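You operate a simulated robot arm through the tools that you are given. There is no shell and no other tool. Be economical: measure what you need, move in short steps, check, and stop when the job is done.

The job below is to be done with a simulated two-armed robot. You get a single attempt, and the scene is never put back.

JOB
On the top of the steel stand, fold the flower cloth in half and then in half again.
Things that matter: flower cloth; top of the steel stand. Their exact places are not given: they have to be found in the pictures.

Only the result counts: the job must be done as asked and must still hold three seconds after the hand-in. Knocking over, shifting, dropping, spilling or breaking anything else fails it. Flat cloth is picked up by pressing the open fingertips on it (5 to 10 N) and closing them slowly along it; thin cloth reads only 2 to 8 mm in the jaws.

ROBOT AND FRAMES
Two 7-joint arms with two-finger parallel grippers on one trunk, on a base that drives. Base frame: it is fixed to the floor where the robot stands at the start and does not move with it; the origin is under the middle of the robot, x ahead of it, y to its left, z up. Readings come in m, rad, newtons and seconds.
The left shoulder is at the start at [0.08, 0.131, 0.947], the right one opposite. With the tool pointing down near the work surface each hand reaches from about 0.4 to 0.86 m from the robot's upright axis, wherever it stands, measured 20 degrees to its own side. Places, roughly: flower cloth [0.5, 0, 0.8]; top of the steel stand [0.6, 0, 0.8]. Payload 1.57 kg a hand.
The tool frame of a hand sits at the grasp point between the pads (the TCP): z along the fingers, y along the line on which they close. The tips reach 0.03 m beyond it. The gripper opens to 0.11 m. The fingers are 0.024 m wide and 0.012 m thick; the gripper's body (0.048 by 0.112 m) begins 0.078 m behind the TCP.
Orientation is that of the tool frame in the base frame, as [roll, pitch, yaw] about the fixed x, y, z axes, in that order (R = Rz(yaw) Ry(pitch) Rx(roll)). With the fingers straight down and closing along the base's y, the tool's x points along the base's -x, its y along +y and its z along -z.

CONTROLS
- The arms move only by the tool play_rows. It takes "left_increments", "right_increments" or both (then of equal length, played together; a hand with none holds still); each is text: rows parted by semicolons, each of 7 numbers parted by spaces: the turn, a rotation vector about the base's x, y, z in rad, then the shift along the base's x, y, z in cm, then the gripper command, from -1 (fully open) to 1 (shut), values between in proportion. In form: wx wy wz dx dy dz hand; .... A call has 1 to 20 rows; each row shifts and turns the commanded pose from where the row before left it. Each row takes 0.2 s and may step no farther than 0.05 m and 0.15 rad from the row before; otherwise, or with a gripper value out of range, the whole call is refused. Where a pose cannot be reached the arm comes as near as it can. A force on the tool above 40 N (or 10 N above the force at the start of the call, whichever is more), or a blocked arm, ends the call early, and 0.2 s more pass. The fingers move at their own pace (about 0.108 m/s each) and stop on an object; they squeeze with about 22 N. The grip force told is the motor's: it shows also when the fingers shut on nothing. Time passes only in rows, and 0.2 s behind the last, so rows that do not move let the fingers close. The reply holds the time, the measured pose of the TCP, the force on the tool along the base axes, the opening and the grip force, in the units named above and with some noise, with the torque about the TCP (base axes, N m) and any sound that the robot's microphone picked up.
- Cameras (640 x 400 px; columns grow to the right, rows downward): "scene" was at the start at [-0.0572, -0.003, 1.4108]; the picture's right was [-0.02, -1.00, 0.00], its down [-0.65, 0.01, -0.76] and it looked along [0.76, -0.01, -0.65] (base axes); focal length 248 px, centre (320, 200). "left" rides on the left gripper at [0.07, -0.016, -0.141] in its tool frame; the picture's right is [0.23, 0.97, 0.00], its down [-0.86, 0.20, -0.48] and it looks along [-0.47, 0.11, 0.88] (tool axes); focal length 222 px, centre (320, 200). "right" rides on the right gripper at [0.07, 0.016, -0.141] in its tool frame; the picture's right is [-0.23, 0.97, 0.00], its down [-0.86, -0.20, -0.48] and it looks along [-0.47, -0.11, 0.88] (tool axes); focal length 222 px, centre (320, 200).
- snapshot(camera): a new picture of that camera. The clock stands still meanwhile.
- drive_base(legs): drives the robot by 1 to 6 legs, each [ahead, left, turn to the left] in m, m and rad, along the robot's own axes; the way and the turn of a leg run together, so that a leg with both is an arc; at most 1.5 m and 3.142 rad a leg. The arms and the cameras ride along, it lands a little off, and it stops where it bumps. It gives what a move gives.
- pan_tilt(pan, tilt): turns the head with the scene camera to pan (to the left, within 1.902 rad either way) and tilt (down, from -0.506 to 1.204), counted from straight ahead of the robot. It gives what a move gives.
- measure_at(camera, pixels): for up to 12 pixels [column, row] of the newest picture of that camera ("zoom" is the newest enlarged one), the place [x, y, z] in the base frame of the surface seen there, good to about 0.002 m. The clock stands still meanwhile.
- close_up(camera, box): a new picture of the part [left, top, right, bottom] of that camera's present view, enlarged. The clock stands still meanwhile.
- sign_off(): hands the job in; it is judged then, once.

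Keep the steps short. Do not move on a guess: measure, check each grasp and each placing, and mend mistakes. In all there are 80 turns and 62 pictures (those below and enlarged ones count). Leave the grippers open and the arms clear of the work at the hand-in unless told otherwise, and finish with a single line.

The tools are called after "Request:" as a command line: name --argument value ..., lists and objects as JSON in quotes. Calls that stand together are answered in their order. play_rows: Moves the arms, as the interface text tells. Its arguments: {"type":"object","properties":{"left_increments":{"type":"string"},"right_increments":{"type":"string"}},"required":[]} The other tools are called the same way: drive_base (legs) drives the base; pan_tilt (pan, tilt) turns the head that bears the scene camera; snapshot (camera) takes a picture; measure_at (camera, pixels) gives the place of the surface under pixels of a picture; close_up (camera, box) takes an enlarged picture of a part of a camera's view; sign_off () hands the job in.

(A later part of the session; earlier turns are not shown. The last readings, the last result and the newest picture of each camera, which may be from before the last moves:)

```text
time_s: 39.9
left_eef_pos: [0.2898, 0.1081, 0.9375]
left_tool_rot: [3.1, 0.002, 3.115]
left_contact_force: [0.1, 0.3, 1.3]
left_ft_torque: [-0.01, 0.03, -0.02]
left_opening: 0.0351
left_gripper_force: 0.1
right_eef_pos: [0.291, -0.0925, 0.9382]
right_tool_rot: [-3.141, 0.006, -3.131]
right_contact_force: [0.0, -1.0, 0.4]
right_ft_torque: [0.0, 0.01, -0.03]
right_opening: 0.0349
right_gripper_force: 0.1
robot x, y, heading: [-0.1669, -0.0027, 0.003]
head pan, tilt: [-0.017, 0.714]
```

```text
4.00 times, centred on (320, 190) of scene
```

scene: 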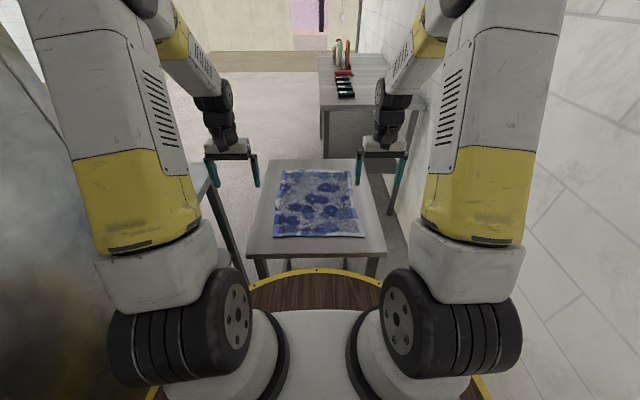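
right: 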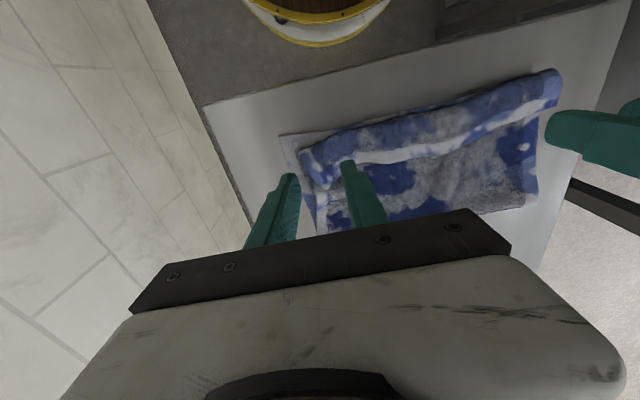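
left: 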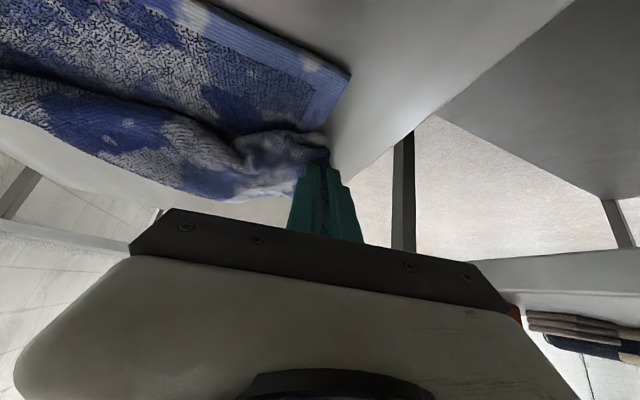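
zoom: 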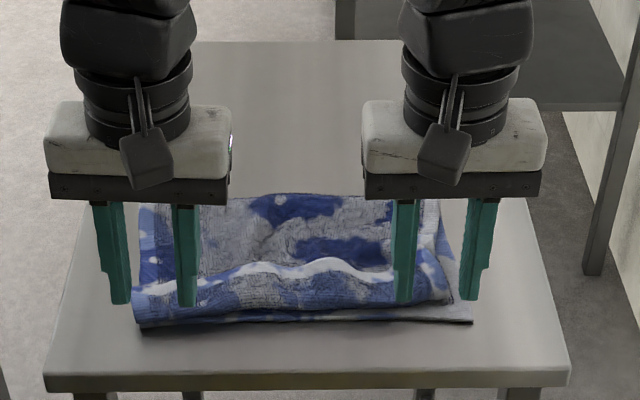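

Request:
measure_at --camera "zoom" --pixels '[[160, 288], [230, 272], [320, 261], [365, 272], [430, 265], [300, 295], [300, 318], [145, 322], [470, 321], [300, 198], [155, 208], [436, 205]]'

Request:
play_rows --left_increments "0 0 0 1 -0.5 3 0;0 0 0 4 -0.8 2 -0.5;0 0 0 4 -0.8 0 -1;0 0 0 4 -0.8 0 -1;0 0 0 4 -0.8 0 -1;0 0 0 0 0 0 -1" --right_increments "0 0 0 1 0.3 3 0;0 0 0 4 0.5 2 -0.5;0 0 0 4 0.5 0 -1;0 0 0 4 0.5 0 -1;0 0 0 4 0.4 0 -1;0 0 0 0 0 0 -1"

Request:
snapshot --camera "scene"

```text
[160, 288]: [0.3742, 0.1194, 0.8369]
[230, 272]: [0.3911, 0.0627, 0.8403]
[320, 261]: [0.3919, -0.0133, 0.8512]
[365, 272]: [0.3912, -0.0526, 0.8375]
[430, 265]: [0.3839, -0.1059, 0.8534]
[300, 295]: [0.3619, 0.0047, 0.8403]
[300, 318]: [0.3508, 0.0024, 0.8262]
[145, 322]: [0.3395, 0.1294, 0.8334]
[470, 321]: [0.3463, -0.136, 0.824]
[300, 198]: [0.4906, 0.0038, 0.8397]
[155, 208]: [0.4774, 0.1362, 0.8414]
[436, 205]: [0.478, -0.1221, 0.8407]
```

```text
time_s: 41.3
left_eef_pos: [0.4607, 0.071, 0.9897]
left_tool_rot: [3.101, 0.001, 3.117]
left_contact_force: [-0.5, -0.9, -0.1]
left_ft_torque: [0.01, -0.01, 0.03]
left_opening: 0.1099
left_gripper_force: 0.1
right_eef_pos: [0.4614, -0.0761, 0.9877]
right_tool_rot: [3.141, 0.007, -3.131]
right_contact_force: [-0.5, 0.0, -1.3]
right_ft_torque: [-0.03, -0.02, -0.02]
right_opening: 0.11
right_gripper_force: 0.0
robot x, y, heading: [-0.1701, -0.0008, -0.001]
head pan, tilt: [-0.017, 0.714]
```

```text
30 pictures are left
```

scene: 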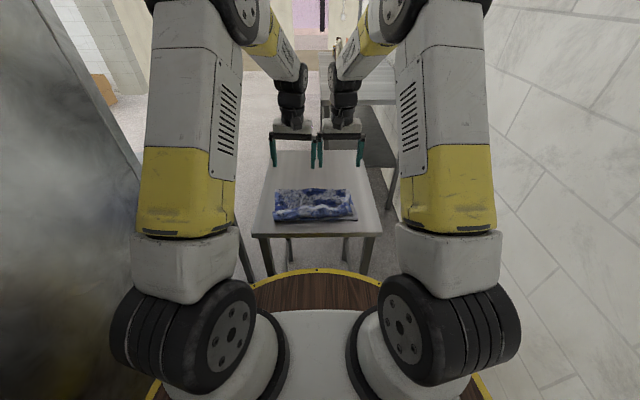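

The rolled hem's edge lies at x≈0.39, z≈0.845. I lower both hands behind it with tips just above the layers, spaced to span its width.

Request:
play_rows --left_increments "0 0 0 -0.7 -0.2 -4 -0.818;0 0 0 -0.7 -0.2 -4 -0.818;0 0 0 -0.7 -0.2 -3.2 -0.818;0 0 0 0 0 -0.6 -0.818;0 0 0 0 0 0 -0.818" --right_increments "0 0 0 -0.7 0.3 -4 -0.727;0 0 0 -0.7 0.3 -4 -0.727;0 0 0 -0.7 0.3 -3.2 -0.727;0 0 0 0 0 -0.4 -0.727;0 0 0 0 0 0 -0.727"

Request:
snapshot --camera "left"

```text
time_s: 42.5
left_eef_pos: [0.4396, 0.0657, 0.8686]
left_tool_rot: [3.1, 0.004, 3.115]
left_contact_force: [0.3, 2.8, 1.8]
left_ft_torque: [-0.31, -0.02, 0.06]
left_opening: 0.098
left_gripper_force: 0.0
right_eef_pos: [0.4383, -0.064, 0.8697]
right_tool_rot: [-3.139, 0.007, -3.131]
right_contact_force: [-0.7, -1.6, -0.8]
right_ft_torque: [0.1, 0.02, -0.07]
right_opening: 0.093
right_gripper_force: 0.2
robot x, y, heading: [-0.173, 0.0006, -0.002]
head pan, tilt: [-0.017, 0.714]
```

```text
29 pictures are left
```

left: 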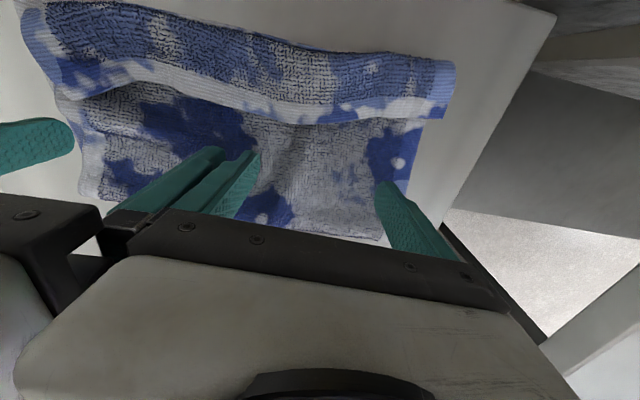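

The two inner fingers touch slightly, so I narrow both openings a little. Then I push the hem edge toward me with a rising path.

Request:
play_rows --left_increments "0 0 0 0 0.2 0 -0.6;0 0 0 -1.5 0 0.1 -0.6;0 0 0 -1.5 0 0 -0.6;0 0 0 -1.5 0 0 -0.6;0 0 0 -1.2 0 0.3 -0.6;0 0 0 -1.2 0 0.5 -0.6;0 0 0 -1.5 0 0.5 -0.6;0 0 0 0 0 0 -0.6" --right_increments "0 0 0 0 -0.2 0 -0.6;0 0 0 -1.5 0 0 -0.6;0 0 0 -1.5 0 0 -0.6;0 0 0 -1.5 0 0 -0.6;0 0 0 -1.2 0 0.3 -0.6;0 0 0 -1.2 0 0.5 -0.6;0 0 0 -1.5 0 0.5 -0.6;0 0 0 0 0 0 -0.6"

Request:
snapshot --camera "left"

Request:
close_up --camera "scene" --box '[240, 140, 400, 240]'

```text
time_s: 44.3
left_eef_pos: [0.3536, 0.0658, 0.8842]
left_tool_rot: [3.1, 0.002, 3.114]
left_contact_force: [0.7, -0.6, 0.0]
left_ft_torque: [-0.01, -0.02, -0.05]
left_opening: 0.088
left_gripper_force: 0.1
right_eef_pos: [0.3582, -0.0648, 0.8837]
right_tool_rot: [-3.14, 0.007, -3.13]
right_contact_force: [-0.5, -0.8, -0.2]
right_ft_torque: [-0.01, 0.0, 0.02]
right_opening: 0.088
right_gripper_force: 0.0
robot x, y, heading: [-0.172, 0.0033, -0.003]
head pan, tilt: [-0.017, 0.714]
```

```text
28 pictures are left
```

left: 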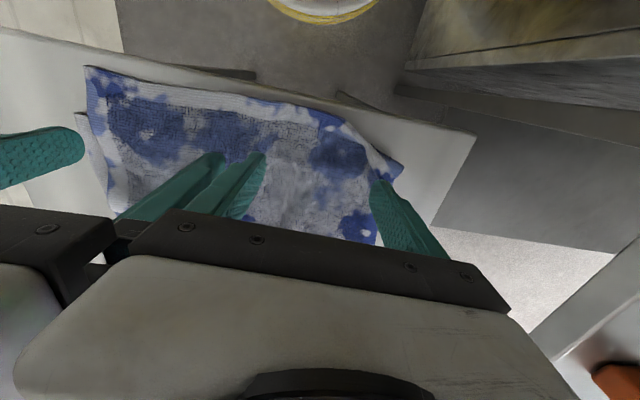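

```text
4.00 times, centred on (320, 190) of scene
```

zoom: 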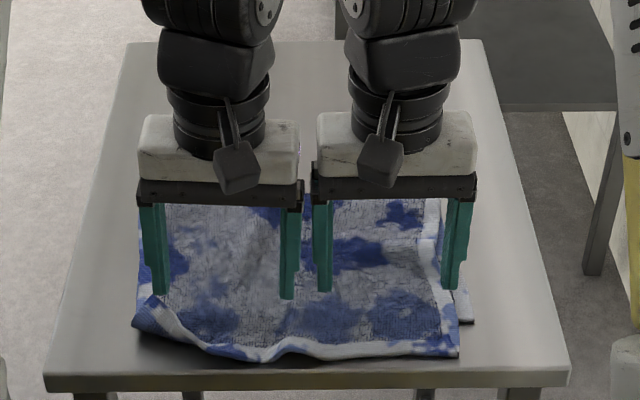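

The hem flipped over nicely; only the left corner is still turned. I raise the hands straight up and look closely.

Request:
play_rows --left_increments "0 0 0 0 0 2 -0.6;0 0 0 1 2 3 0;0 0 0 2 4 3 0.6;0 0 0 2 4 2 1;0 0 0 0 0 0 1" --right_increments "0 0 0 0 0 2 -0.6;0 0 0 1 -2 3 -0.6;0 0 0 2 -4 3 -0.6;0 0 0 2 -4 2 -0.6;0 0 0 0 0 0 -0.6"

Request:
close_up --camera "scene" --box '[260, 165, 380, 240]'

```text
refused: row 3 steps farther than a row can; nothing moved
```

```text
5.33 times, centred on (320, 202) of scene
```

zoom: 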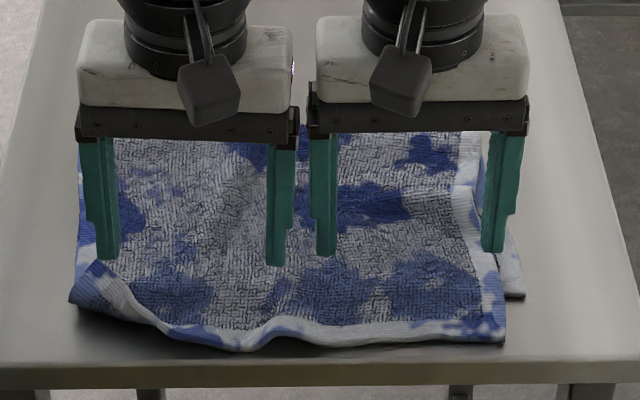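

Request:
play_rows --left_increments "0 0 0 0 0 2 -0.6;0 0 0 0 2 3 0;0 0 0 1 3 3 0.6;0 0 0 1 3 2 1;0 0 0 0 0 0 1" --right_increments "0 0 0 0 0 2 -0.6;0 0 0 0 -2 3 -0.6;0 0 0 1 -3 3 -0.6;0 0 0 1 -3 2 -0.6;0 0 0 0 0 0 -0.6"

Request:
close_up --camera "scene" --box '[260, 165, 380, 240]'

Request:
measure_at --camera "zoom" --pixels '[[98, 265], [72, 300], [110, 305], [165, 325], [245, 345], [300, 325], [400, 342], [503, 335], [522, 295], [480, 140], [300, 130], [100, 140]]'

```text
time_s: 45.5
left_eef_pos: [0.3743, 0.148, 0.9852]
left_tool_rot: [3.098, 0.001, 3.115]
left_contact_force: [-0.2, -0.4, -0.5]
left_ft_torque: [0.01, 0.05, 0.04]
left_opening: 0.0
left_gripper_force: 20.9
right_eef_pos: [0.3765, -0.1435, 0.9855]
right_tool_rot: [-3.141, 0.007, -3.13]
right_contact_force: [0.3, 0.4, -0.4]
right_ft_torque: [0.02, -0.01, 0.03]
right_opening: 0.0879
right_gripper_force: 0.1
robot x, y, heading: [-0.1689, 0.0016, 0.005]
head pan, tilt: [-0.017, 0.714]
```

```text
5.33 times, centred on (320, 202) of scene
```

zoom: 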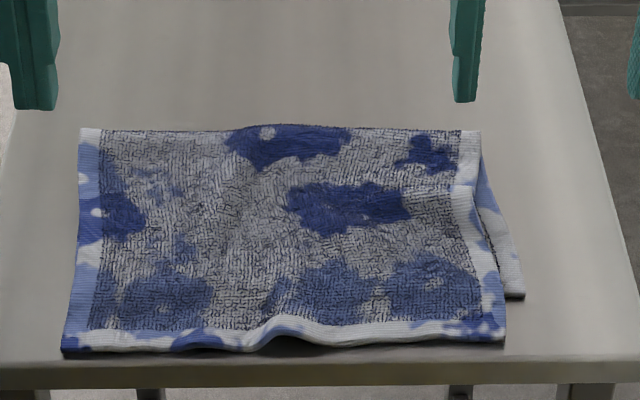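

```text
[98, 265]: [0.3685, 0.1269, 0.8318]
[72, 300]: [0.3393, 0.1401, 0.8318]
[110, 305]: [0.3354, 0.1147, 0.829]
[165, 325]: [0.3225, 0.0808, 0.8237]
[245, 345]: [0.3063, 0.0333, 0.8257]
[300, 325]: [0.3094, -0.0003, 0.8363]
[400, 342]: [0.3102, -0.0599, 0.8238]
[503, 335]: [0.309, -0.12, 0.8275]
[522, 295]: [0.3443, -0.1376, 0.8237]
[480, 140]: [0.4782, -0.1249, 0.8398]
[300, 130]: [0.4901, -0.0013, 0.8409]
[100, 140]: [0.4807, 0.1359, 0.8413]
```

Excellent: the layers lie flat, with all hems showing. The upper layer's near edge is at x≈0.308 but the lower one's is at x≈0.345, so it overshoots by about 3.7 cm. I'll set four fingertips in front of the upper edge, just above the stand top, to push it back square. First I move there with the hands high.

Request:
play_rows --left_increments "0 0 0 -3 -2.7 0 -0.6;0 0 0 -3 -2.7 0 -0.6;0 0 0 -3.1 -2.8 0 -0.6;0 0 0 0 0 -4 -0.6;0 0 0 0 0 -4 -0.6;0 0 0 0 0 -3 -0.6;0 0 0 0 0 0 -0.6" --right_increments "0 0 0 -3 2.6 0 -0.6;0 0 0 -3.1 2.6 0 -0.6;0 0 0 -3.1 2.5 0 -0.6;0 0 0 0 0 -4 -0.6;0 0 0 0 0 -4 -0.6;0 0 0 0 0 -3 -0.6;0 0 0 0 0 0 -0.6"

Request:
close_up --camera "scene" --box '[240, 150, 400, 250]'

```text
time_s: 47.1
left_eef_pos: [0.2805, 0.0649, 0.8724]
left_tool_rot: [3.1, 0.004, 3.115]
left_contact_force: [0.4, 0.2, -0.3]
left_ft_torque: [-0.01, -0.03, 0.02]
left_opening: 0.088
left_gripper_force: 0.1
right_eef_pos: [0.283, -0.0649, 0.8751]
right_tool_rot: [-3.141, 0.008, -3.131]
right_contact_force: [-0.3, -0.1, -0.3]
right_ft_torque: [0.04, -0.01, 0.01]
right_opening: 0.0883
right_gripper_force: 0.0
robot x, y, heading: [-0.1699, 0.0034, 0.003]
head pan, tilt: [-0.017, 0.714]
```

```text
4.00 times, centred on (320, 200) of scene
```

zoom: 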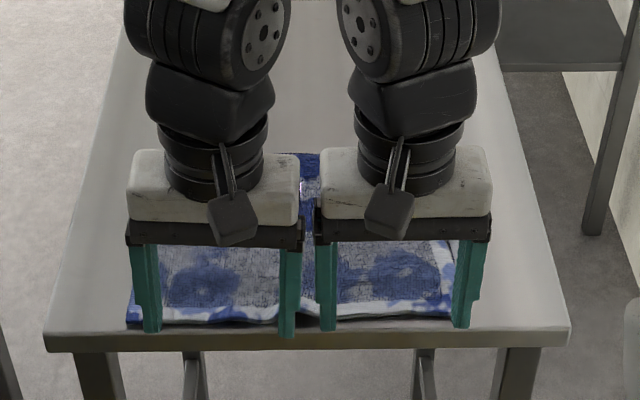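

I level the left hand (small roll error) and lower both nearly to the stand top.

Request:
play_rows --left_increments "-0.041 0 0 0 0 -0.8 -0.6;0 0 0 0 0 -0.8 -0.6;0 0 0 0 0 -0.4 -0.6;0 0 0 0 0 0 -0.6" --right_increments "0 0 0 0 0 -0.9 -0.6;0 0 0 0 0 -0.9 -0.6;0 0 0 0 0 -0.5 -0.6;0 0 0 0 0 0 -0.6"

```text
time_s: 48.1
left_eef_pos: [0.282, 0.0646, 0.8533]
left_tool_rot: [3.14, 0.001, 3.116]
left_contact_force: [0.1, -0.6, -0.1]
left_ft_torque: [-0.03, 0.01, -0.01]
left_opening: 0.088
left_gripper_force: 0.1
right_eef_pos: [0.2853, -0.0677, 0.8517]
right_tool_rot: [3.14, 0.006, -3.132]
right_contact_force: [0.3, -0.3, 0.2]
right_ft_torque: [-0.02, -0.01, -0.02]
right_opening: 0.0881
right_gripper_force: 0.1
robot x, y, heading: [-0.1716, -0.004, 0.003]
head pan, tilt: [-0.017, 0.714]
```

No contact with the top yet. I push ahead slowly.

Request:
play_rows --left_increments "0 0 0 0.5 0 -0.2 -0.6;0 0 0 0.8 0 0 -0.6;0 0 0 0.8 0 0 -0.6;0 0 0 0.8 0 0 -0.6;0 0 0 0.8 0 0 -0.6;0 0 0 0 0 0 -0.6" --right_increments "0 0 0 0.3 0 -0.05 -0.6;0 0 0 0.8 0 0 -0.6;0 0 0 0.8 0 0 -0.6;0 0 0 0.8 0 0 -0.6;0 0 0 0.8 0 0 -0.6;0 0 0 0 0 0 -0.6"

Request:
close_up --camera "scene" --box '[240, 150, 400, 250]'

Request:
snapshot --camera "right"

```text
time_s: 49.5
left_eef_pos: [0.3202, 0.0651, 0.8526]
left_tool_rot: [3.141, 0.003, 3.116]
left_contact_force: [0.1, 0.8, 1.4]
left_ft_torque: [0.0, 0.02, -0.01]
left_opening: 0.0878
left_gripper_force: 0.0
right_eef_pos: [0.3194, -0.068, 0.8498]
right_tool_rot: [3.141, 0.007, -3.131]
right_contact_force: [-0.2, -0.7, 0.1]
right_ft_torque: [0.01, 0.02, 0.02]
right_opening: 0.0879
right_gripper_force: 0.1
robot x, y, heading: [-0.1701, 0.0027, 0.006]
head pan, tilt: [-0.017, 0.714]
```

```text
4.00 times, centred on (320, 200) of scene
```

zoom: 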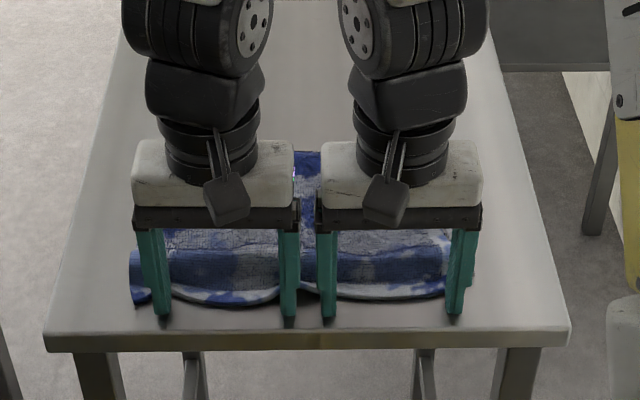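

```text
22 pictures are left
```

right: 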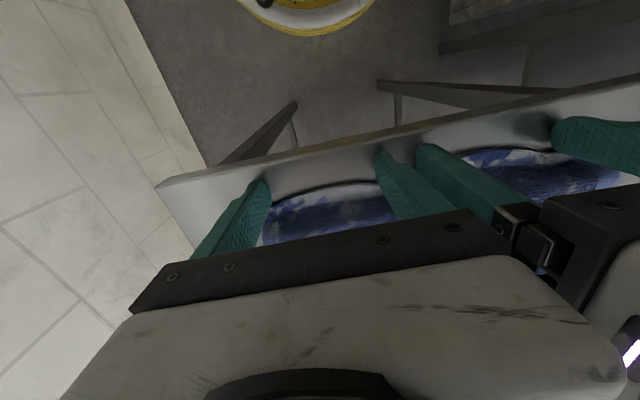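

The edge is moving back, with a small ripple forming. I push the last centimetre.

Request:
play_rows --left_increments "0 0 0 0.6 0 0 -0.6;0 0 0 0.6 0 0 -0.6;0 0 0 0 0 0 -0.6;0 0 0 -1.2 0 0 -0.6;0 0 0 -1 0 3 -0.6;0 0 0 0 0 4 -0.6;0 0 0 0 0 4 -0.6;0 0 0 2 4 1 0" --right_increments "0 0 0 0.6 0 0 -0.6;0 0 0 0.6 0 0 -0.6;0 0 0 0 0 0 -0.6;0 0 0 -1.2 0 0 -0.6;0 0 0 -1 0 3 -0.6;0 0 0 0 0 4 -0.6;0 0 0 0 0 4 -0.6;0 0 0 2 -4 1 0"

Request:
close_up --camera "scene" --box '[260, 165, 380, 240]'

Request:
measure_at --camera "zoom" --pixels '[[80, 300], [165, 300], [245, 305], [300, 305], [400, 305], [490, 300], [520, 293], [480, 140], [300, 130], [100, 140], [300, 260], [300, 220]]'

```text
time_s: 51.3
left_eef_pos: [0.3289, 0.1047, 0.976]
left_tool_rot: [3.141, 0.004, 3.115]
left_contact_force: [0.0, 0.7, 0.5]
left_ft_torque: [0.02, -0.01, -0.01]
left_opening: 0.0549
left_gripper_force: 0.1
right_eef_pos: [0.3286, -0.1073, 0.9708]
right_tool_rot: [3.141, 0.006, -3.131]
right_contact_force: [-0.5, 0.4, -0.1]
right_ft_torque: [-0.01, -0.03, 0.01]
right_opening: 0.0552
right_gripper_force: 0.1
robot x, y, heading: [-0.17, -0.0048, -0.0]
head pan, tilt: [-0.017, 0.714]
```

```text
5.33 times, centred on (320, 202) of scene
```

zoom: 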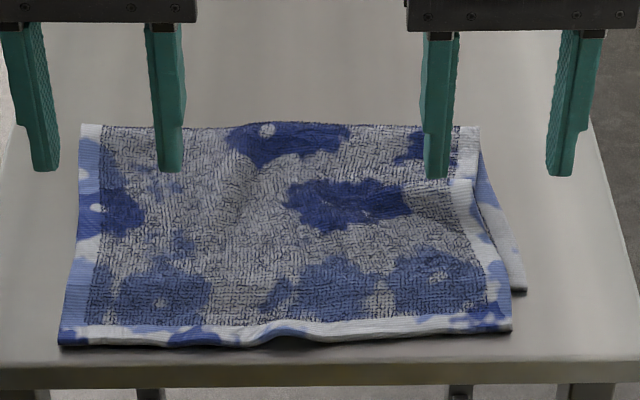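

```text
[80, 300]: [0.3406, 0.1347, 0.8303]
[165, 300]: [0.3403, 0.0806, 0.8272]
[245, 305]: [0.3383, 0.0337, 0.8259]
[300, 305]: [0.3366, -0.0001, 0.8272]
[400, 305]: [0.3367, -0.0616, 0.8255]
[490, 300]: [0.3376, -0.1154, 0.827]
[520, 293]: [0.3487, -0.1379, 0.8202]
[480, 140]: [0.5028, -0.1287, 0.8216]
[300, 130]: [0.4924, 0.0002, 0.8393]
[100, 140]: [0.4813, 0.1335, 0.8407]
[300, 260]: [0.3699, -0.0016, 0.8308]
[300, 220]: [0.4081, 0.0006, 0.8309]
```

The layer sprang back elastically; its edge is at ≈0.31 again. A better way is to pinch only the upper layer well inside and drag it away toward the crease by about 3.5 cm. I move both hands above x≈0.43, y≈±0.075 with 35 mm opening.

Request:
play_rows --left_increments "0 0 0 2.5 -0.75 -2.15 0.364;0 0 0 2.5 -0.75 -2.15 0.364;0 0 0 2.5 -0.75 -2.15 0.364;0 0 0 2.5 -0.75 -2.15 0.364;0 0 0 0 0 -1.5 0.364;0 0 0 0 0 -1 0.364;0 0 0 0 0 0 0.364" --right_increments "0 0 0 2.5 0.8 -2 0.364;0 0 0 2.5 0.8 -2 0.364;0 0 0 2.5 0.8 -2 0.364;0 0 0 2.5 0.8 -2 0.364;0 0 0 0 0 -1.5 0.364;0 0 0 0 0 -1 0.364;0 0 0 0 0 0 0.364"

```text
time_s: 52.9
left_eef_pos: [0.4295, 0.0765, 0.8618]
left_tool_rot: [3.141, 0.003, 3.117]
left_contact_force: [0.5, -0.9, 0.3]
left_ft_torque: [-0.01, 0.01, 0.02]
left_opening: 0.035
left_gripper_force: 0.1
right_eef_pos: [0.4299, -0.076, 0.8655]
right_tool_rot: [-3.142, 0.007, -3.132]
right_contact_force: [0.6, 0.7, -0.6]
right_ft_torque: [-0.02, 0.02, -0.03]
right_opening: 0.035
right_gripper_force: 0.0
robot x, y, heading: [-0.1678, 0.0012, 0.002]
head pan, tilt: [-0.017, 0.714]
```

Request:
play_rows --left_increments "0 0 0 0 0 -0.15 0.364;0 0 0 0 0 -0.15 0.364;0 0 0 0 0 0 0.364" --right_increments "0 0 0 0 0 -0.35 0.364;0 0 0 0 0 -0.3 0.364;0 0 0 0 0 0 0.364"

```text
time_s: 53.7
left_eef_pos: [0.4284, 0.0739, 0.8573]
left_tool_rot: [-3.141, 0.004, 3.115]
left_contact_force: [-0.6, 0.0, 1.2]
left_ft_torque: [-0.01, 0.0, -0.01]
left_opening: 0.035
left_gripper_force: 0.0
right_eef_pos: [0.4301, -0.076, 0.8594]
right_tool_rot: [-3.141, 0.007, -3.131]
right_contact_force: [0.7, 0.8, 1.5]
right_ft_torque: [-0.01, 0.02, -0.03]
right_opening: 0.0347
right_gripper_force: 0.0
robot x, y, heading: [-0.1694, -0.0022, 0.006]
head pan, tilt: [-0.017, 0.714]
```

Light contact. I press slightly more, to about 5 N.

Request:
play_rows --left_increments "0 0 0 0 0 -0.15 0.364;0 0 0 0 0 0 0.364" --right_increments "0 0 0 0 0 -0.2 0.364;0 0 0 0 0 0 0.364"

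```text
time_s: 54.3
left_eef_pos: [0.4303, 0.0742, 0.8572]
left_tool_rot: [3.14, 0.004, 3.115]
left_contact_force: [-0.7, -0.1, 5.1]
left_ft_torque: [-0.01, 0.04, 0.01]
left_opening: 0.0349
left_gripper_force: 0.0
right_eef_pos: [0.4288, -0.0762, 0.8573]
right_tool_rot: [-3.141, 0.009, -3.132]
right_contact_force: [0.4, -0.5, 2.5]
right_ft_torque: [0.01, -0.06, 0.0]
right_opening: 0.0349
right_gripper_force: 0.0
robot x, y, heading: [-0.1707, -0.002, 0.006]
head pan, tilt: [-0.017, 0.714]
```

Request:
play_rows --left_increments "0 0 0 0 0 -0.05 0.364;0 0 0 0 0 0 0.45;0 0 0 0 0 0 0.55;0 0 0 0 0 0 0.65;0 0 0 0 0 0 0.75;0 0 0 0 0 0 0.85;0 0 0 0 0 0 0.95;0 0 0 0 0 0 1;0 0 0 0 0 0 1;0 0 0 0 0 0 1" --right_increments "0 0 0 0 0 -0.15 0.364;0 0 0 0 0 0 0.45;0 0 0 0 0 0 0.55;0 0 0 0 0 0 0.65;0 0 0 0 0 0 0.75;0 0 0 0 0 0 0.85;0 0 0 0 0 0 0.95;0 0 0 0 0 0 1;0 0 0 0 0 0 1;0 0 0 0 0 0 1"

```text
time_s: 56.5
left_eef_pos: [0.431, 0.0733, 0.8572]
left_tool_rot: [-3.141, 0.004, 3.116]
left_contact_force: [0.1, -11.9, 5.4]
left_ft_torque: [-0.34, 0.03, -0.01]
left_opening: 0.0086
left_gripper_force: 22.1
right_eef_pos: [0.4293, -0.0737, 0.8573]
right_tool_rot: [3.139, 0.01, -3.13]
right_contact_force: [-0.2, 11.4, 7.3]
right_ft_torque: [0.33, 0.01, -0.03]
right_opening: 0.008
right_gripper_force: 22.2
robot x, y, heading: [-0.1688, -0.0008, 0.002]
head pan, tilt: [-0.017, 0.714]
```

The jaws read 8 mm, which suggests both layers are pinched. I lift 1.5 cm to see.

Request:
play_rows --left_increments "0 0 0 0 -0.2 0.8 1;0 0 0 0 -0.2 0.8 1;0 0 0 0 0 0 1" --right_increments "0 0 0 0 0.2 0.8 1;0 0 0 0 0.2 0.8 1;0 0 0 0 0 0 1"

Request:
close_up --camera "scene" --box '[260, 165, 380, 240]'

```text
time_s: 57.3
left_eef_pos: [0.4304, 0.0711, 0.8714]
left_tool_rot: [3.139, 0.005, 3.116]
left_contact_force: [0.3, -1.5, -0.2]
left_ft_torque: [-0.07, 0.02, 0.02]
left_opening: 0.008
left_gripper_force: 22.4
right_eef_pos: [0.4292, -0.0725, 0.8731]
right_tool_rot: [3.141, 0.006, -3.13]
right_contact_force: [-0.8, 1.8, 1.0]
right_ft_torque: [0.06, 0.04, -0.05]
right_opening: 0.0077
right_gripper_force: 21.9
robot x, y, heading: [-0.1679, 0.0022, 0.004]
head pan, tilt: [-0.017, 0.714]
```

```text
5.33 times, centred on (320, 202) of scene
```

zoom: 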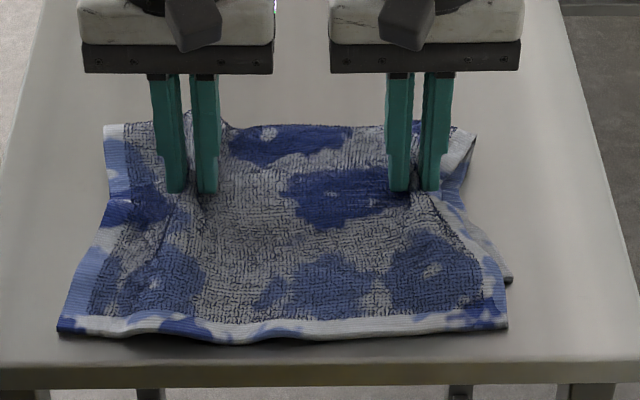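

Both layers are pinched, so I put them down and release. Instead I'll grip only the overhanging single-layer strip at x≈0.325 and re-lay the upper layer from there. I move there and stop at TCP z≈0.857.

Request:
play_rows --left_increments "0 0 0 0 0.2 -0.8 1;0 0 0 0 0.2 -0.7 1;0 0 0 0 0 0 0.6;0 0 0 0 0 0 0.364;0 0 0 0 0 3 0.364;0 0 0 -3.5 0.7 1 0.364;0 0 0 -3.5 0.7 0 0.364;0 0 0 -3.6 0.6 0 0.364;0 0 0 0 0 -2.4 0.364;0 0 0 0 0 -1.6 0.364;0 0 0 0 0 0 0.364" --right_increments "0 0 0 0 -0.2 -0.8 1;0 0 0 0 -0.2 -0.7 1;0 0 0 0 0 0 0.6;0 0 0 0 0 0 0.364;0 0 0 0 0 3 0.364;0 0 0 -3.5 -0.4 1 0.364;0 0 0 -3.5 -0.4 0 0.364;0 0 0 -3.5 -0.4 0 0.364;0 0 0 0 0 -2.4 0.364;0 0 0 0 0 -1.6 0.364;0 0 0 0 0 0 0.364"

Request:
close_up --camera "scene" --box '[260, 165, 380, 240]'

```text
time_s: 59.7
left_eef_pos: [0.3251, 0.097, 0.8573]
left_tool_rot: [3.141, 0.005, 3.114]
left_contact_force: [0.5, -0.5, 0.7]
left_ft_torque: [0.01, -0.02, -0.01]
left_opening: 0.0352
left_gripper_force: 0.1
right_eef_pos: [0.3245, -0.0869, 0.8561]
right_tool_rot: [-3.141, 0.007, -3.131]
right_contact_force: [0.0, -0.1, -0.1]
right_ft_torque: [0.03, -0.03, 0.02]
right_opening: 0.035
right_gripper_force: 0.2
robot x, y, heading: [-0.1673, 0.0001, 0.001]
head pan, tilt: [-0.017, 0.714]
```

```text
5.33 times, centred on (320, 202) of scene
```

zoom: 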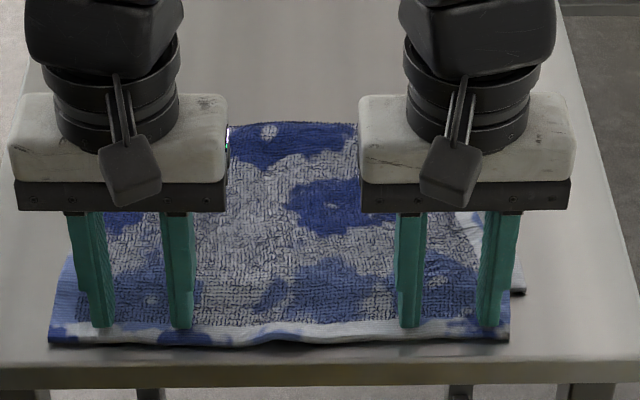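

The fingers are over the strip. I press to about 6–8 N, then close slowly.

Request:
play_rows --left_increments "0 0 0 0 0 -0.2 0.364;0 0 0 0 0 -0.22 0.364;0 0 0 0 0 0 0.364;0 0 0 0 0 0 0.45;0 0 0 0 0 0 0.55;0 0 0 0 0 0 0.65;0 0 0 0 0 0 0.75;0 0 0 0 0 0 0.85;0 0 0 0 0 0 0.95;0 0 0 0 0 0 1;0 0 0 0 0 0 1;0 0 0 0 0 0 1" --right_increments "0 0 0 0 0 -0.2 0.364;0 0 0 0 0 -0.15 0.364;0 0 0 0 0 0 0.364;0 0 0 0 0 0 0.45;0 0 0 0 0 0 0.55;0 0 0 0 0 0 0.65;0 0 0 0 0 0 0.75;0 0 0 0 0 0 0.85;0 0 0 0 0 0 0.95;0 0 0 0 0 0 1;0 0 0 0 0 0 1;0 0 0 0 0 0 1"

```text
time_s: 62.3
left_eef_pos: [0.3241, 0.0948, 0.8533]
left_tool_rot: [-3.141, 0.005, 3.114]
left_contact_force: [-0.1, -13.4, 13.5]
left_ft_torque: [-0.44, -0.03, -0.09]
left_opening: 0.0044
left_gripper_force: 22.3
right_eef_pos: [0.3234, -0.0867, 0.8532]
right_tool_rot: [3.139, 0.01, -3.129]
right_contact_force: [0.9, 14.2, 8.5]
right_ft_torque: [0.47, 0.0, -0.02]
right_opening: 0.0044
right_gripper_force: 22.0
robot x, y, heading: [-0.1725, 0.0013, 0.001]
head pan, tilt: [-0.017, 0.714]
```

Both hold a single layer (4.4 mm). I lift, carry past the target so the crease rolls outward, lower, and settle back to line the edge up with the lower layer.

Request:
play_rows --left_increments "0 0 0 0 -0.3 1.5 1;0 0 0 1 -0.2 2 1;0 0 0 1.5 0 2 1;0 0 0 2 0 1 1;0 0 0 2 0 0 1;0 0 0 2 0 -1 1;0 0 0 1 0 -1.5 1;0 0 0 0 0.1 -1.5 1;0 0 0 -1.5 0.1 -0.8 1;0 0 0 -1.5 0.1 -0.8 1;0 0 0 -1 0 -0.2 1;0 0 0 -0.5 0 0 1;0 0 0 0 0 0 1" --right_increments "0 0 0 0 0.3 1.5 1;0 0 0 1 0.2 2 1;0 0 0 1.5 0 2 1;0 0 0 2 0 1 1;0 0 0 2 0 0 1;0 0 0 2 0 -1 1;0 0 0 1 0 -1.5 1;0 0 0 0 -0.1 -1.5 1;0 0 0 -1.5 -0.1 -0.8 1;0 0 0 -1.5 -0.1 -0.8 1;0 0 0 -1 0 -0.2 1;0 0 0 -0.5 0 0 1;0 0 0 0 0 0 1"

Request:
close_up --camera "scene" --box '[260, 165, 380, 240]'

```text
time_s: 65.1
left_eef_pos: [0.3758, 0.0902, 0.8597]
left_tool_rot: [3.141, 0.007, 3.115]
left_contact_force: [5.6, -7.8, 33.8]
left_ft_torque: [-0.32, -0.32, -0.05]
left_opening: 0.0025
left_gripper_force: 21.8
right_eef_pos: [0.3757, -0.0853, 0.8623]
right_tool_rot: [3.14, 0.011, -3.129]
right_contact_force: [5.0, 9.4, 20.9]
right_ft_torque: [0.27, -0.22, 0.0]
right_opening: 0.0038
right_gripper_force: 21.8
robot x, y, heading: [-0.1688, 0.0021, -0.001]
head pan, tilt: [-0.017, 0.714]
```

```text
5.33 times, centred on (320, 202) of scene
```

zoom: 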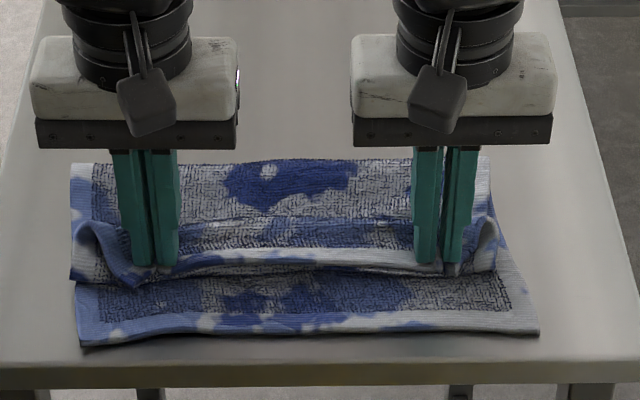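

Now the lower layer slid toward me (its edge is at ≈0.31), and the upper one has slack. I raise the hands slightly so as not to drag the lower layer, and pull the upper edge back to line up at x≈0.31.

Request:
play_rows --left_increments "0 0 0 0 0 1 1;0 0 0 -1 0.2 0.6 1;0 0 0 -1 0.1 0 1;0 0 0 -1 0.1 0 1;0 0 0 -1 0 -0.2 1;0 0 0 -0.6 0 -0.3 1;0 0 0 0 0 0 1" --right_increments "0 0 0 0 0 1 1;0 0 0 -1 -0.2 0.3 1;0 0 0 -1 -0.1 0 1;0 0 0 -1 -0.1 0 1;0 0 0 -1 0 -0.2 1;0 0 0 -0.6 0 -0.3 1;0 0 0 0 0 0 1"

Request:
close_up --camera "scene" --box '[260, 165, 380, 240]'

```text
time_s: 66.7
left_eef_pos: [0.3292, 0.0957, 0.8699]
left_tool_rot: [-3.141, 0.004, 3.116]
left_contact_force: [0.1, -12.1, 1.4]
left_ft_torque: [-0.43, -0.02, -0.15]
left_opening: 0.0027
left_gripper_force: 23.0
right_eef_pos: [0.3294, -0.09, 0.8683]
right_tool_rot: [-3.141, 0.008, -3.131]
right_contact_force: [0.5, 12.3, 1.0]
right_ft_torque: [0.38, -0.01, 0.03]
right_opening: 0.0041
right_gripper_force: 22.2
robot x, y, heading: [-0.1679, 0.0009, 0.007]
head pan, tilt: [-0.017, 0.714]
```

```text
5.33 times, centred on (320, 202) of scene
```

zoom: 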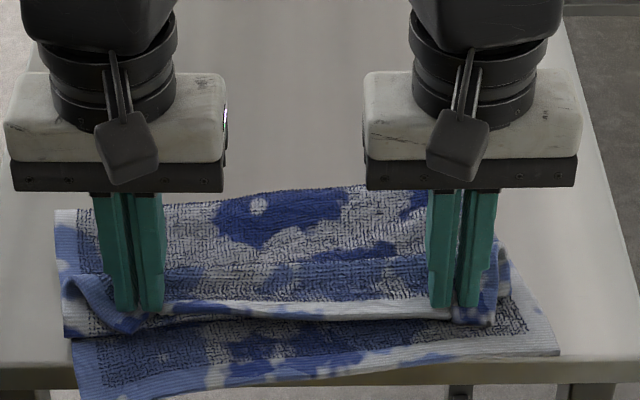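

Pulling dragged the whole cloth with it; the layers cling together. The clean remedy is to redo this fold: both far corners are still gripped, so I carry the upper layer back over to the far side. That also pulls the cloth forward and takes out the ripples.

Request:
play_rows --left_increments "0 0 0 1 -0.1 2.5 1;0 0 0 1 -0.1 2.5 1;0 0 0 1 0 2.5 1;0 0 0 1 0 2.5 1;0 0 0 3 0 0 1;0 0 0 3 0 0 1;0 0 0 3 0 0 1;0 0 0 3 0 0 1;0 0 0 3 0 0 1;0 0 0 3 0 -1 1;0 0 0 3 0 -2 1;0 0 0 3 0 -2 1;0 0 0 3 0 -2 1;0 0 0 0 0 0 1" --right_increments "0 0 0 1 0.1 2.5 1;0 0 0 1 0.1 2.5 1;0 0 0 1 0 2.5 1;0 0 0 1 0 2.5 1;0 0 0 3 0 0 1;0 0 0 3 0 0 1;0 0 0 3 0 0 1;0 0 0 3 0 0 1;0 0 0 3 0 0 1;0 0 0 3 0 -1 1;0 0 0 3 0 -2 1;0 0 0 3 0 -2 1;0 0 0 3 0 -2 1;0 0 0 0 0 0 1"

Request:
close_up --camera "scene" --box '[240, 130, 400, 240]'

```text
time_s: 69.7
left_eef_pos: [0.6374, 0.0978, 0.9003]
left_tool_rot: [-3.14, 0.002, 3.116]
left_contact_force: [-0.4, -9.6, 0.7]
left_ft_torque: [-0.29, 0.02, -0.14]
left_opening: 0.0026
left_gripper_force: 21.4
right_eef_pos: [0.6397, -0.0863, 0.8993]
right_tool_rot: [3.14, 0.005, -3.131]
right_contact_force: [1.6, 9.3, -1.0]
right_ft_torque: [0.25, -0.03, 0.05]
right_opening: 0.0036
right_gripper_force: 22.2
robot x, y, heading: [-0.1759, -0.0024, 0.001]
head pan, tilt: [-0.017, 0.714]
```

```text
3.64 times, centred on (320, 185) of scene
```

zoom: 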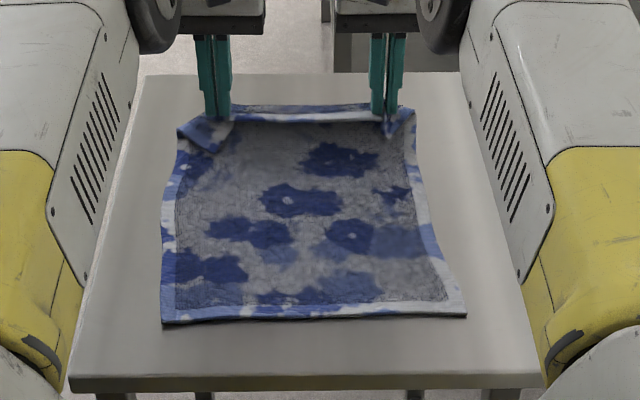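

Excellent: the cloth is flat and unrippled again with both far corners held. I measure the near edge.

Request:
measure_at --camera "zoom" --pixels '[[166, 320], [310, 318], [463, 315], [300, 380], [175, 130], [180, 160], [412, 115], [300, 112]]'

```text
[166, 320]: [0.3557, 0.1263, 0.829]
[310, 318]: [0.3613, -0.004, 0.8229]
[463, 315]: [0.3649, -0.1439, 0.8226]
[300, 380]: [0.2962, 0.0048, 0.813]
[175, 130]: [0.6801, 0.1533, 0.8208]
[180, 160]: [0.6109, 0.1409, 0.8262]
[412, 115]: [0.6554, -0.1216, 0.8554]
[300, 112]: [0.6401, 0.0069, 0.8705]
```

The near edge is back at x≈0.36, as at the start. I fold again, this time setting down with the hands at x≈0.405 so that the rolled hem, once flipped, ends at the near edge. Then I release and rise.

Request:
play_rows --left_increments "0 0 0 -2 0 2 1;0 0 0 -2 0 2 1;0 0 0 -2.5 0 1.5 1;0 0 0 -2.5 0 0.5 1;0 0 0 -2.5 0 0 1;0 0 0 -2.5 0 -0.5 1;0 0 0 -2.5 0 -1 1;0 0 0 -2 0 -1.5 1;0 0 0 -1.7 0 -2 1;0 0 0 -1.7 0 -2 1;0 0 0 -1.4 0.2 -1.5 1;0 0 0 0 0 -0.9 1;0 0 0 0 0 0 1;0 0 0 0 0 0 0.8;0 0 0 0 0 0 0.5;0 0 0 0 0 0.5 0.3;0 0 0 0 0 2 0.2;0 0 0 0 0 3 0;0 0 0 0 0 3 0;0 0 0 0 0 2 -0.6" --right_increments "0 0 0 -2 0 2 1;0 0 0 -2 0 2 1;0 0 0 -2.5 0 1.5 1;0 0 0 -2.5 0 0.5 1;0 0 0 -2.5 0 0 1;0 0 0 -2.5 0 -0.5 1;0 0 0 -2.5 0 -1 1;0 0 0 -2 0 -1.5 1;0 0 0 -1.7 0 -2 1;0 0 0 -1.7 0 -2 1;0 0 0 -1.4 -0.2 -1.5 1;0 0 0 0 0 -0.9 1;0 0 0 0 0 0 1;0 0 0 0 0 0 0.8;0 0 0 0 0 0 0.5;0 0 0 0 0 0.5 0.3;0 0 0 0 0 2 0.2;0 0 0 0 0 3 0;0 0 0 0 0 3 0;0 0 0 0 0 2 -0.6"

Request:
close_up --camera "scene" --box '[260, 155, 380, 230]'

```text
time_s: 73.9
left_eef_pos: [0.4071, 0.0968, 0.9694]
left_tool_rot: [3.14, 0.002, 3.114]
left_contact_force: [-0.4, 0.7, -0.3]
left_ft_torque: [0.0, 0.02, -0.01]
left_opening: 0.0882
left_gripper_force: 0.1
right_eef_pos: [0.4042, -0.0878, 0.9683]
right_tool_rot: [3.14, 0.007, -3.131]
right_contact_force: [-0.6, 0.0, 0.6]
right_ft_torque: [-0.04, 0.04, 0.01]
right_opening: 0.0883
right_gripper_force: 0.1
robot x, y, heading: [-0.1693, -0.0002, 0.001]
head pan, tilt: [-0.017, 0.714]
```

```text
5.33 times, centred on (320, 192) of scene
```

zoom: 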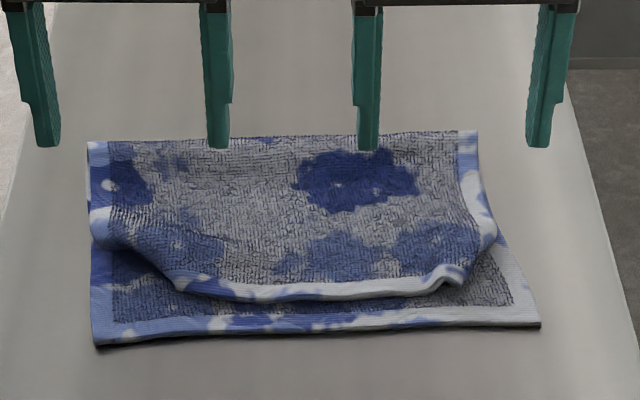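

The hem flipped out by itself this time. The upper edge is a bit short of the lower one, and the two upper corners are tucked under. I measure.

Request:
measure_at --camera "zoom" --pixels '[[95, 215], [180, 285], [250, 298], [370, 292], [460, 280], [492, 235], [97, 343], [300, 332], [538, 322], [95, 150], [300, 140], [475, 135]]'

Request:
snapshot --camera "right"

```text
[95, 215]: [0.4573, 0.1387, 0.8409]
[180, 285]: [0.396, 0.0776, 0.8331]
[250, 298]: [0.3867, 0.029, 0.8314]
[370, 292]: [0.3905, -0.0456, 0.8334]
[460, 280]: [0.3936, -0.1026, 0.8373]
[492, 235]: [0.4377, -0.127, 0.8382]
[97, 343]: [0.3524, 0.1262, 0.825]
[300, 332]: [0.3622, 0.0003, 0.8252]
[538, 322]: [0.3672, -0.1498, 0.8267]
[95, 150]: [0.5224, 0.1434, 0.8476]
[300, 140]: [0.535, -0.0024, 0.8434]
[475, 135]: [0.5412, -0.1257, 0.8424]
```

```text
14 pictures are left
```

right: 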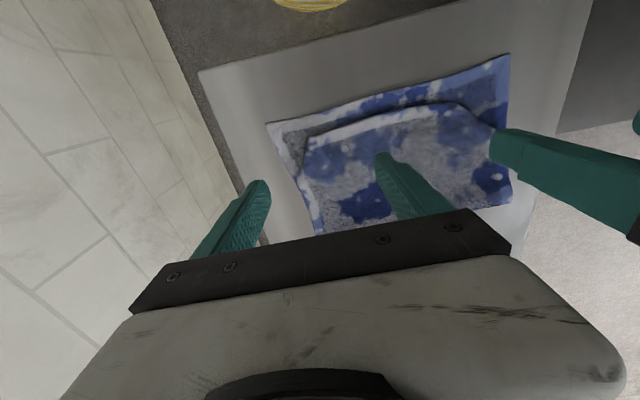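

The fold in x is good: the crease is at x≈0.535, the upper edge is within 2.6 cm of the lower one, and two tips are tucked inside.

Second fold: I'll carry the left edge (y≈0.13) over to the right edge. The left hand takes it near the crease end (x≈0.50). The right hand takes the near-left corner (x≈0.385), yawed 90° and leaning to the right so the arms stay apart. First the reorientation, done high up.

Request:
play_rows --left_increments "0 0 0 0.85 0.1 0 0.364;0 0 0 0.85 0.1 0 0.364;0 0 0 0.85 0.1 0 0.364;0 0 0 0.85 0.1 0 0.364;0 0 0 0.85 0.1 0 0.364;0 0 0 0.85 0.1 0 0.364;0 0 0 0.85 0.1 0 0.364;0 0 0 0.85 0.1 0 0.364;0 0 0 0.85 0.1 0 0.364;0 0 0 0.85 0.1 0 0.364;0 0 0 0.85 0.1 0 0.364;0 0 0 0 0 0 0.364;0 0 0 0 0 0 0.364;0 0 0 0 0 0 0.364;0 0 0 0 0 0 0.364;0 0 0 0 0 0 0.364" --right_increments "0 0 0.1422 -0.17 0 0.2 0.364;0 0 0.1422 -0.17 0 0.2 0.364;0 0 0.1422 -0.17 0 0.2 0.364;0 0 0.1422 -0.17 0 0.2 0.364;0 0 0.1422 -0.17 0 0.2 0.364;0 0 0.1422 -0.17 0 0.2 0.364;0 0 0.1422 -0.17 0 0.2 0.364;0 0 0.1422 -0.17 0 0.2 0.364;0 0 0.1422 -0.17 0 0.2 0.364;0 0 0.1422 -0.17 0 0.2 0.364;0 0 0.1422 -0.17 0 0.2 0.364;0.15 0 0 0 0 0 0.364;0.15 0 0 0 0 0 0.364;0.15 0 0 0 0 0 0.364;0.1 0 0 0 0 0 0.364;0 0 0 0 0 0 0.364"

Request:
snapshot --camera "scene"

```text
time_s: 77.3
left_eef_pos: [0.5002, 0.1057, 0.9725]
left_tool_rot: [3.141, 0.004, 3.117]
left_contact_force: [0.9, 0.2, -0.1]
left_ft_torque: [0.01, -0.02, 0.0]
left_opening: 0.0352
left_gripper_force: 0.0
right_eef_pos: [0.3876, -0.0882, 0.9911]
right_tool_rot: [-3.141, 0.558, -1.563]
right_contact_force: [0.0, -0.2, -0.7]
right_ft_torque: [0.02, -0.01, 0.03]
right_opening: 0.0351
right_gripper_force: 0.0
robot x, y, heading: [-0.17, -0.0009, 0.001]
head pan, tilt: [-0.017, 0.714]
```

```text
13 pictures are left
```

scene: 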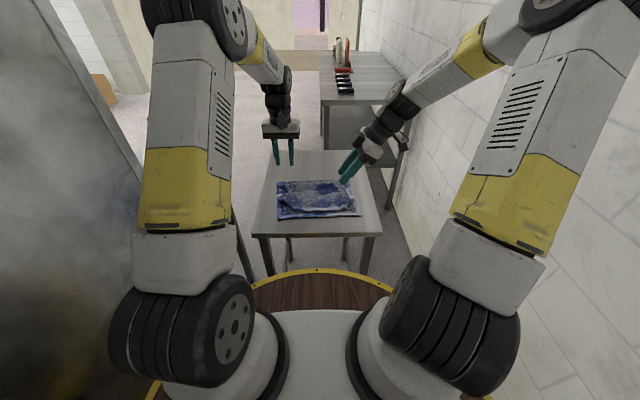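

The arms are well separated and the pose is reached exactly. I bring the right hand over to the near-left corner and lower both to just above the cloth.

Request:
play_rows --left_increments "0 0 0 0 0 -1.5 0.364;0 0 0 0 0 -1.5 0.364;0 0 0 0 0 -1.5 0.364;0 0 0 0 0 -1.5 0.364;0 0 0 0 0 -1.2 0.364;0 0 0 0 0 -1 0.364;0 0 0 0 0 0 0.364;0 0 0 0 0 0 0.364;0 0 0 0 0 0 0.364" --right_increments "0 0 0 0 3.6 -0.5 0.364;0 0 0 0 3.6 -0.5 0.364;0 0 0 0 3.7 -0.5 0.364;0 0 0 0 3.7 -1 0.364;0 0 0 0 3.7 -1.5 0.364;0 0 0 0 0 -3 0.364;0 0 0 0 0 -3 0.364;0 0 0 0 0 -2 0.364;0 0 0 0 0 0 0.364"

Request:
close_up --camera "scene" --box '[260, 155, 380, 230]'

Request:
snapshot --camera "right"

```text
time_s: 79.3
left_eef_pos: [0.4995, 0.1062, 0.8911]
left_tool_rot: [3.14, 0.005, 3.115]
left_contact_force: [0.3, -0.6, 0.1]
left_ft_torque: [0.03, -0.03, 0.03]
left_opening: 0.0349
left_gripper_force: 0.2
right_eef_pos: [0.3854, 0.0916, 0.8724]
right_tool_rot: [-3.139, 0.556, -1.567]
right_contact_force: [-0.1, 0.2, -0.5]
right_ft_torque: [-0.01, 0.01, -0.01]
right_opening: 0.0351
right_gripper_force: 0.1
robot x, y, heading: [-0.1684, 0.0016, 0.003]
head pan, tilt: [-0.017, 0.714]
```

```text
5.33 times, centred on (320, 192) of scene
```

zoom: 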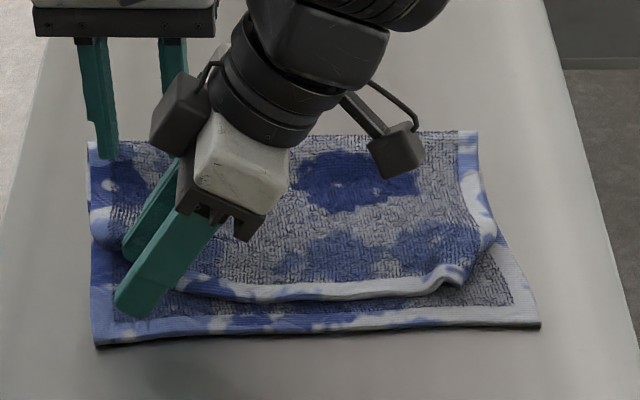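

```text
11 pictures are left
```

right: 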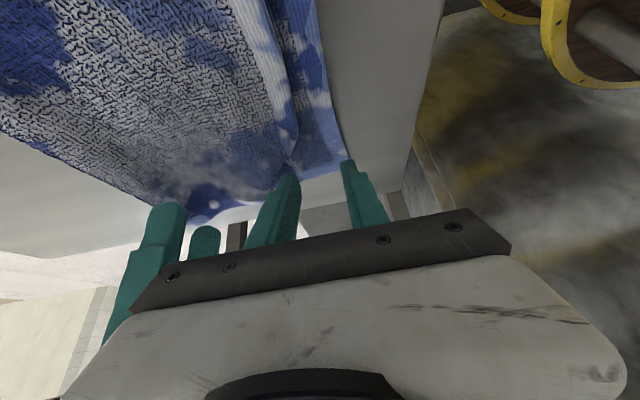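

Positions look right. Lowering toward contact.

Request:
play_rows --left_increments "0 0 0 0 0 -0.7 0.364;0 0 0 0 0 -0.5 0.364;0 0 0 0 0 -0.3 0.364;0 0 0 0 0 0 0.364" --right_increments "0 0 0 0 0 -0.7 0.364;0 0 0 0 0 -0.5 0.364;0 0 0 0 0 -0.2 0.364;0 0 0 0 0 0 0.364"

```text
time_s: 80.3
left_eef_pos: [0.5, 0.1058, 0.8752]
left_tool_rot: [3.141, 0.004, 3.114]
left_contact_force: [0.2, 0.3, 0.1]
left_ft_torque: [0.04, -0.01, 0.0]
left_opening: 0.0351
left_gripper_force: 0.1
right_eef_pos: [0.3868, 0.0932, 0.8564]
right_tool_rot: [-3.139, 0.557, -1.564]
right_contact_force: [0.2, 0.0, 0.4]
right_ft_torque: [0.01, -0.01, 0.0]
right_opening: 0.0351
right_gripper_force: 0.0
robot x, y, heading: [-0.1696, 0.0023, 0.0]
head pan, tilt: [-0.017, 0.714]
```

Request:
play_rows --left_increments "0 0 0 0 0 -0.6 0.364;0 0 0 0 0 -0.4 0.364;0 0 0 0 0 0 0.364" --right_increments "0 0 0 0 0 -0.2 0.364;0 0 0 0 0 -0.15 0.364;0 0 0 0 0 0 0.364"

```text
time_s: 81.1
left_eef_pos: [0.4982, 0.1063, 0.865]
left_tool_rot: [3.139, 0.003, 3.116]
left_contact_force: [0.9, 0.1, 0.7]
left_ft_torque: [0.02, 0.01, -0.01]
left_opening: 0.0352
left_gripper_force: 0.0
right_eef_pos: [0.3852, 0.0932, 0.8542]
right_tool_rot: [-3.138, 0.559, -1.566]
right_contact_force: [-1.3, -1.5, 12.1]
right_ft_torque: [-0.01, 0.08, 0.04]
right_opening: 0.0348
right_gripper_force: 0.1
robot x, y, heading: [-0.1704, 0.0046, 0.005]
head pan, tilt: [-0.017, 0.714]
```

The right hand is at 12 N, so I ease it slightly. The left is still pressing the soft loop down, so I lower it further.

Request:
play_rows --left_increments "0 0 0 0 0 -0.4 0.364;0 0 0 0 0 -0.35 0.364;0 0 0 0 0 0 0.364" --right_increments "0 0 0 0 0 0.08 0.364;0 0 0 0 0 0 0.364;0 0 0 0 0 0 0.364"

```text
time_s: 81.9
left_eef_pos: [0.4995, 0.1073, 0.8582]
left_tool_rot: [3.14, 0.005, 3.114]
left_contact_force: [-1.1, -0.8, 3.1]
left_ft_torque: [-0.02, 0.02, 0.0]
left_opening: 0.0349
left_gripper_force: 0.1
right_eef_pos: [0.3862, 0.0937, 0.8534]
right_tool_rot: [-3.14, 0.556, -1.566]
right_contact_force: [-0.4, -2.4, 8.3]
right_ft_torque: [-0.05, 0.03, -0.01]
right_opening: 0.035
right_gripper_force: 0.1
robot x, y, heading: [-0.1704, -0.002, 0.002]
head pan, tilt: [-0.017, 0.714]
```

Good. A touch more on the left, then I close both slowly.

Request:
play_rows --left_increments "0 0 0 0 0 -0.2 0.364;0 0 0 0 0 0 0.364;0 0 0 0 0 0 0.45;0 0 0 0 0 0 0.55;0 0 0 0 0 0 0.65;0 0 0 0 0 0 0.75;0 0 0 0 0 0 0.85;0 0 0 0 0 0 0.95;0 0 0 0 0 0 1;0 0 0 0 0 0 1;0 0 0 0 0 0 1" --right_increments "0 0 0 0 0 0 0.364;0 0 0 0 0 0 0.364;0 0 0 0 0 0 0.45;0 0 0 0 0 0 0.55;0 0 0 0 0 0 0.65;0 0 0 0 0 0 0.75;0 0 0 0 0 0 0.85;0 0 0 0 0 0 0.95;0 0 0 0 0 0 1;0 0 0 0 0 0 1;0 0 0 0 0 0 1"

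```text
time_s: 84.3
left_eef_pos: [0.5, 0.1074, 0.8551]
left_tool_rot: [3.138, 0.005, 3.114]
left_contact_force: [-8.7, -0.8, 18.1]
left_ft_torque: [0.05, 0.3, 0.06]
left_opening: 0.0072
left_gripper_force: 22.1
right_eef_pos: [0.3874, 0.0932, 0.8552]
right_tool_rot: [-3.137, 0.559, -1.565]
right_contact_force: [10.6, 0.4, 5.1]
right_ft_torque: [0.06, -0.33, -0.06]
right_opening: 0.0035
right_gripper_force: 22.8
robot x, y, heading: [-0.1689, -0.0035, 0.004]
head pan, tilt: [-0.017, 0.714]
```

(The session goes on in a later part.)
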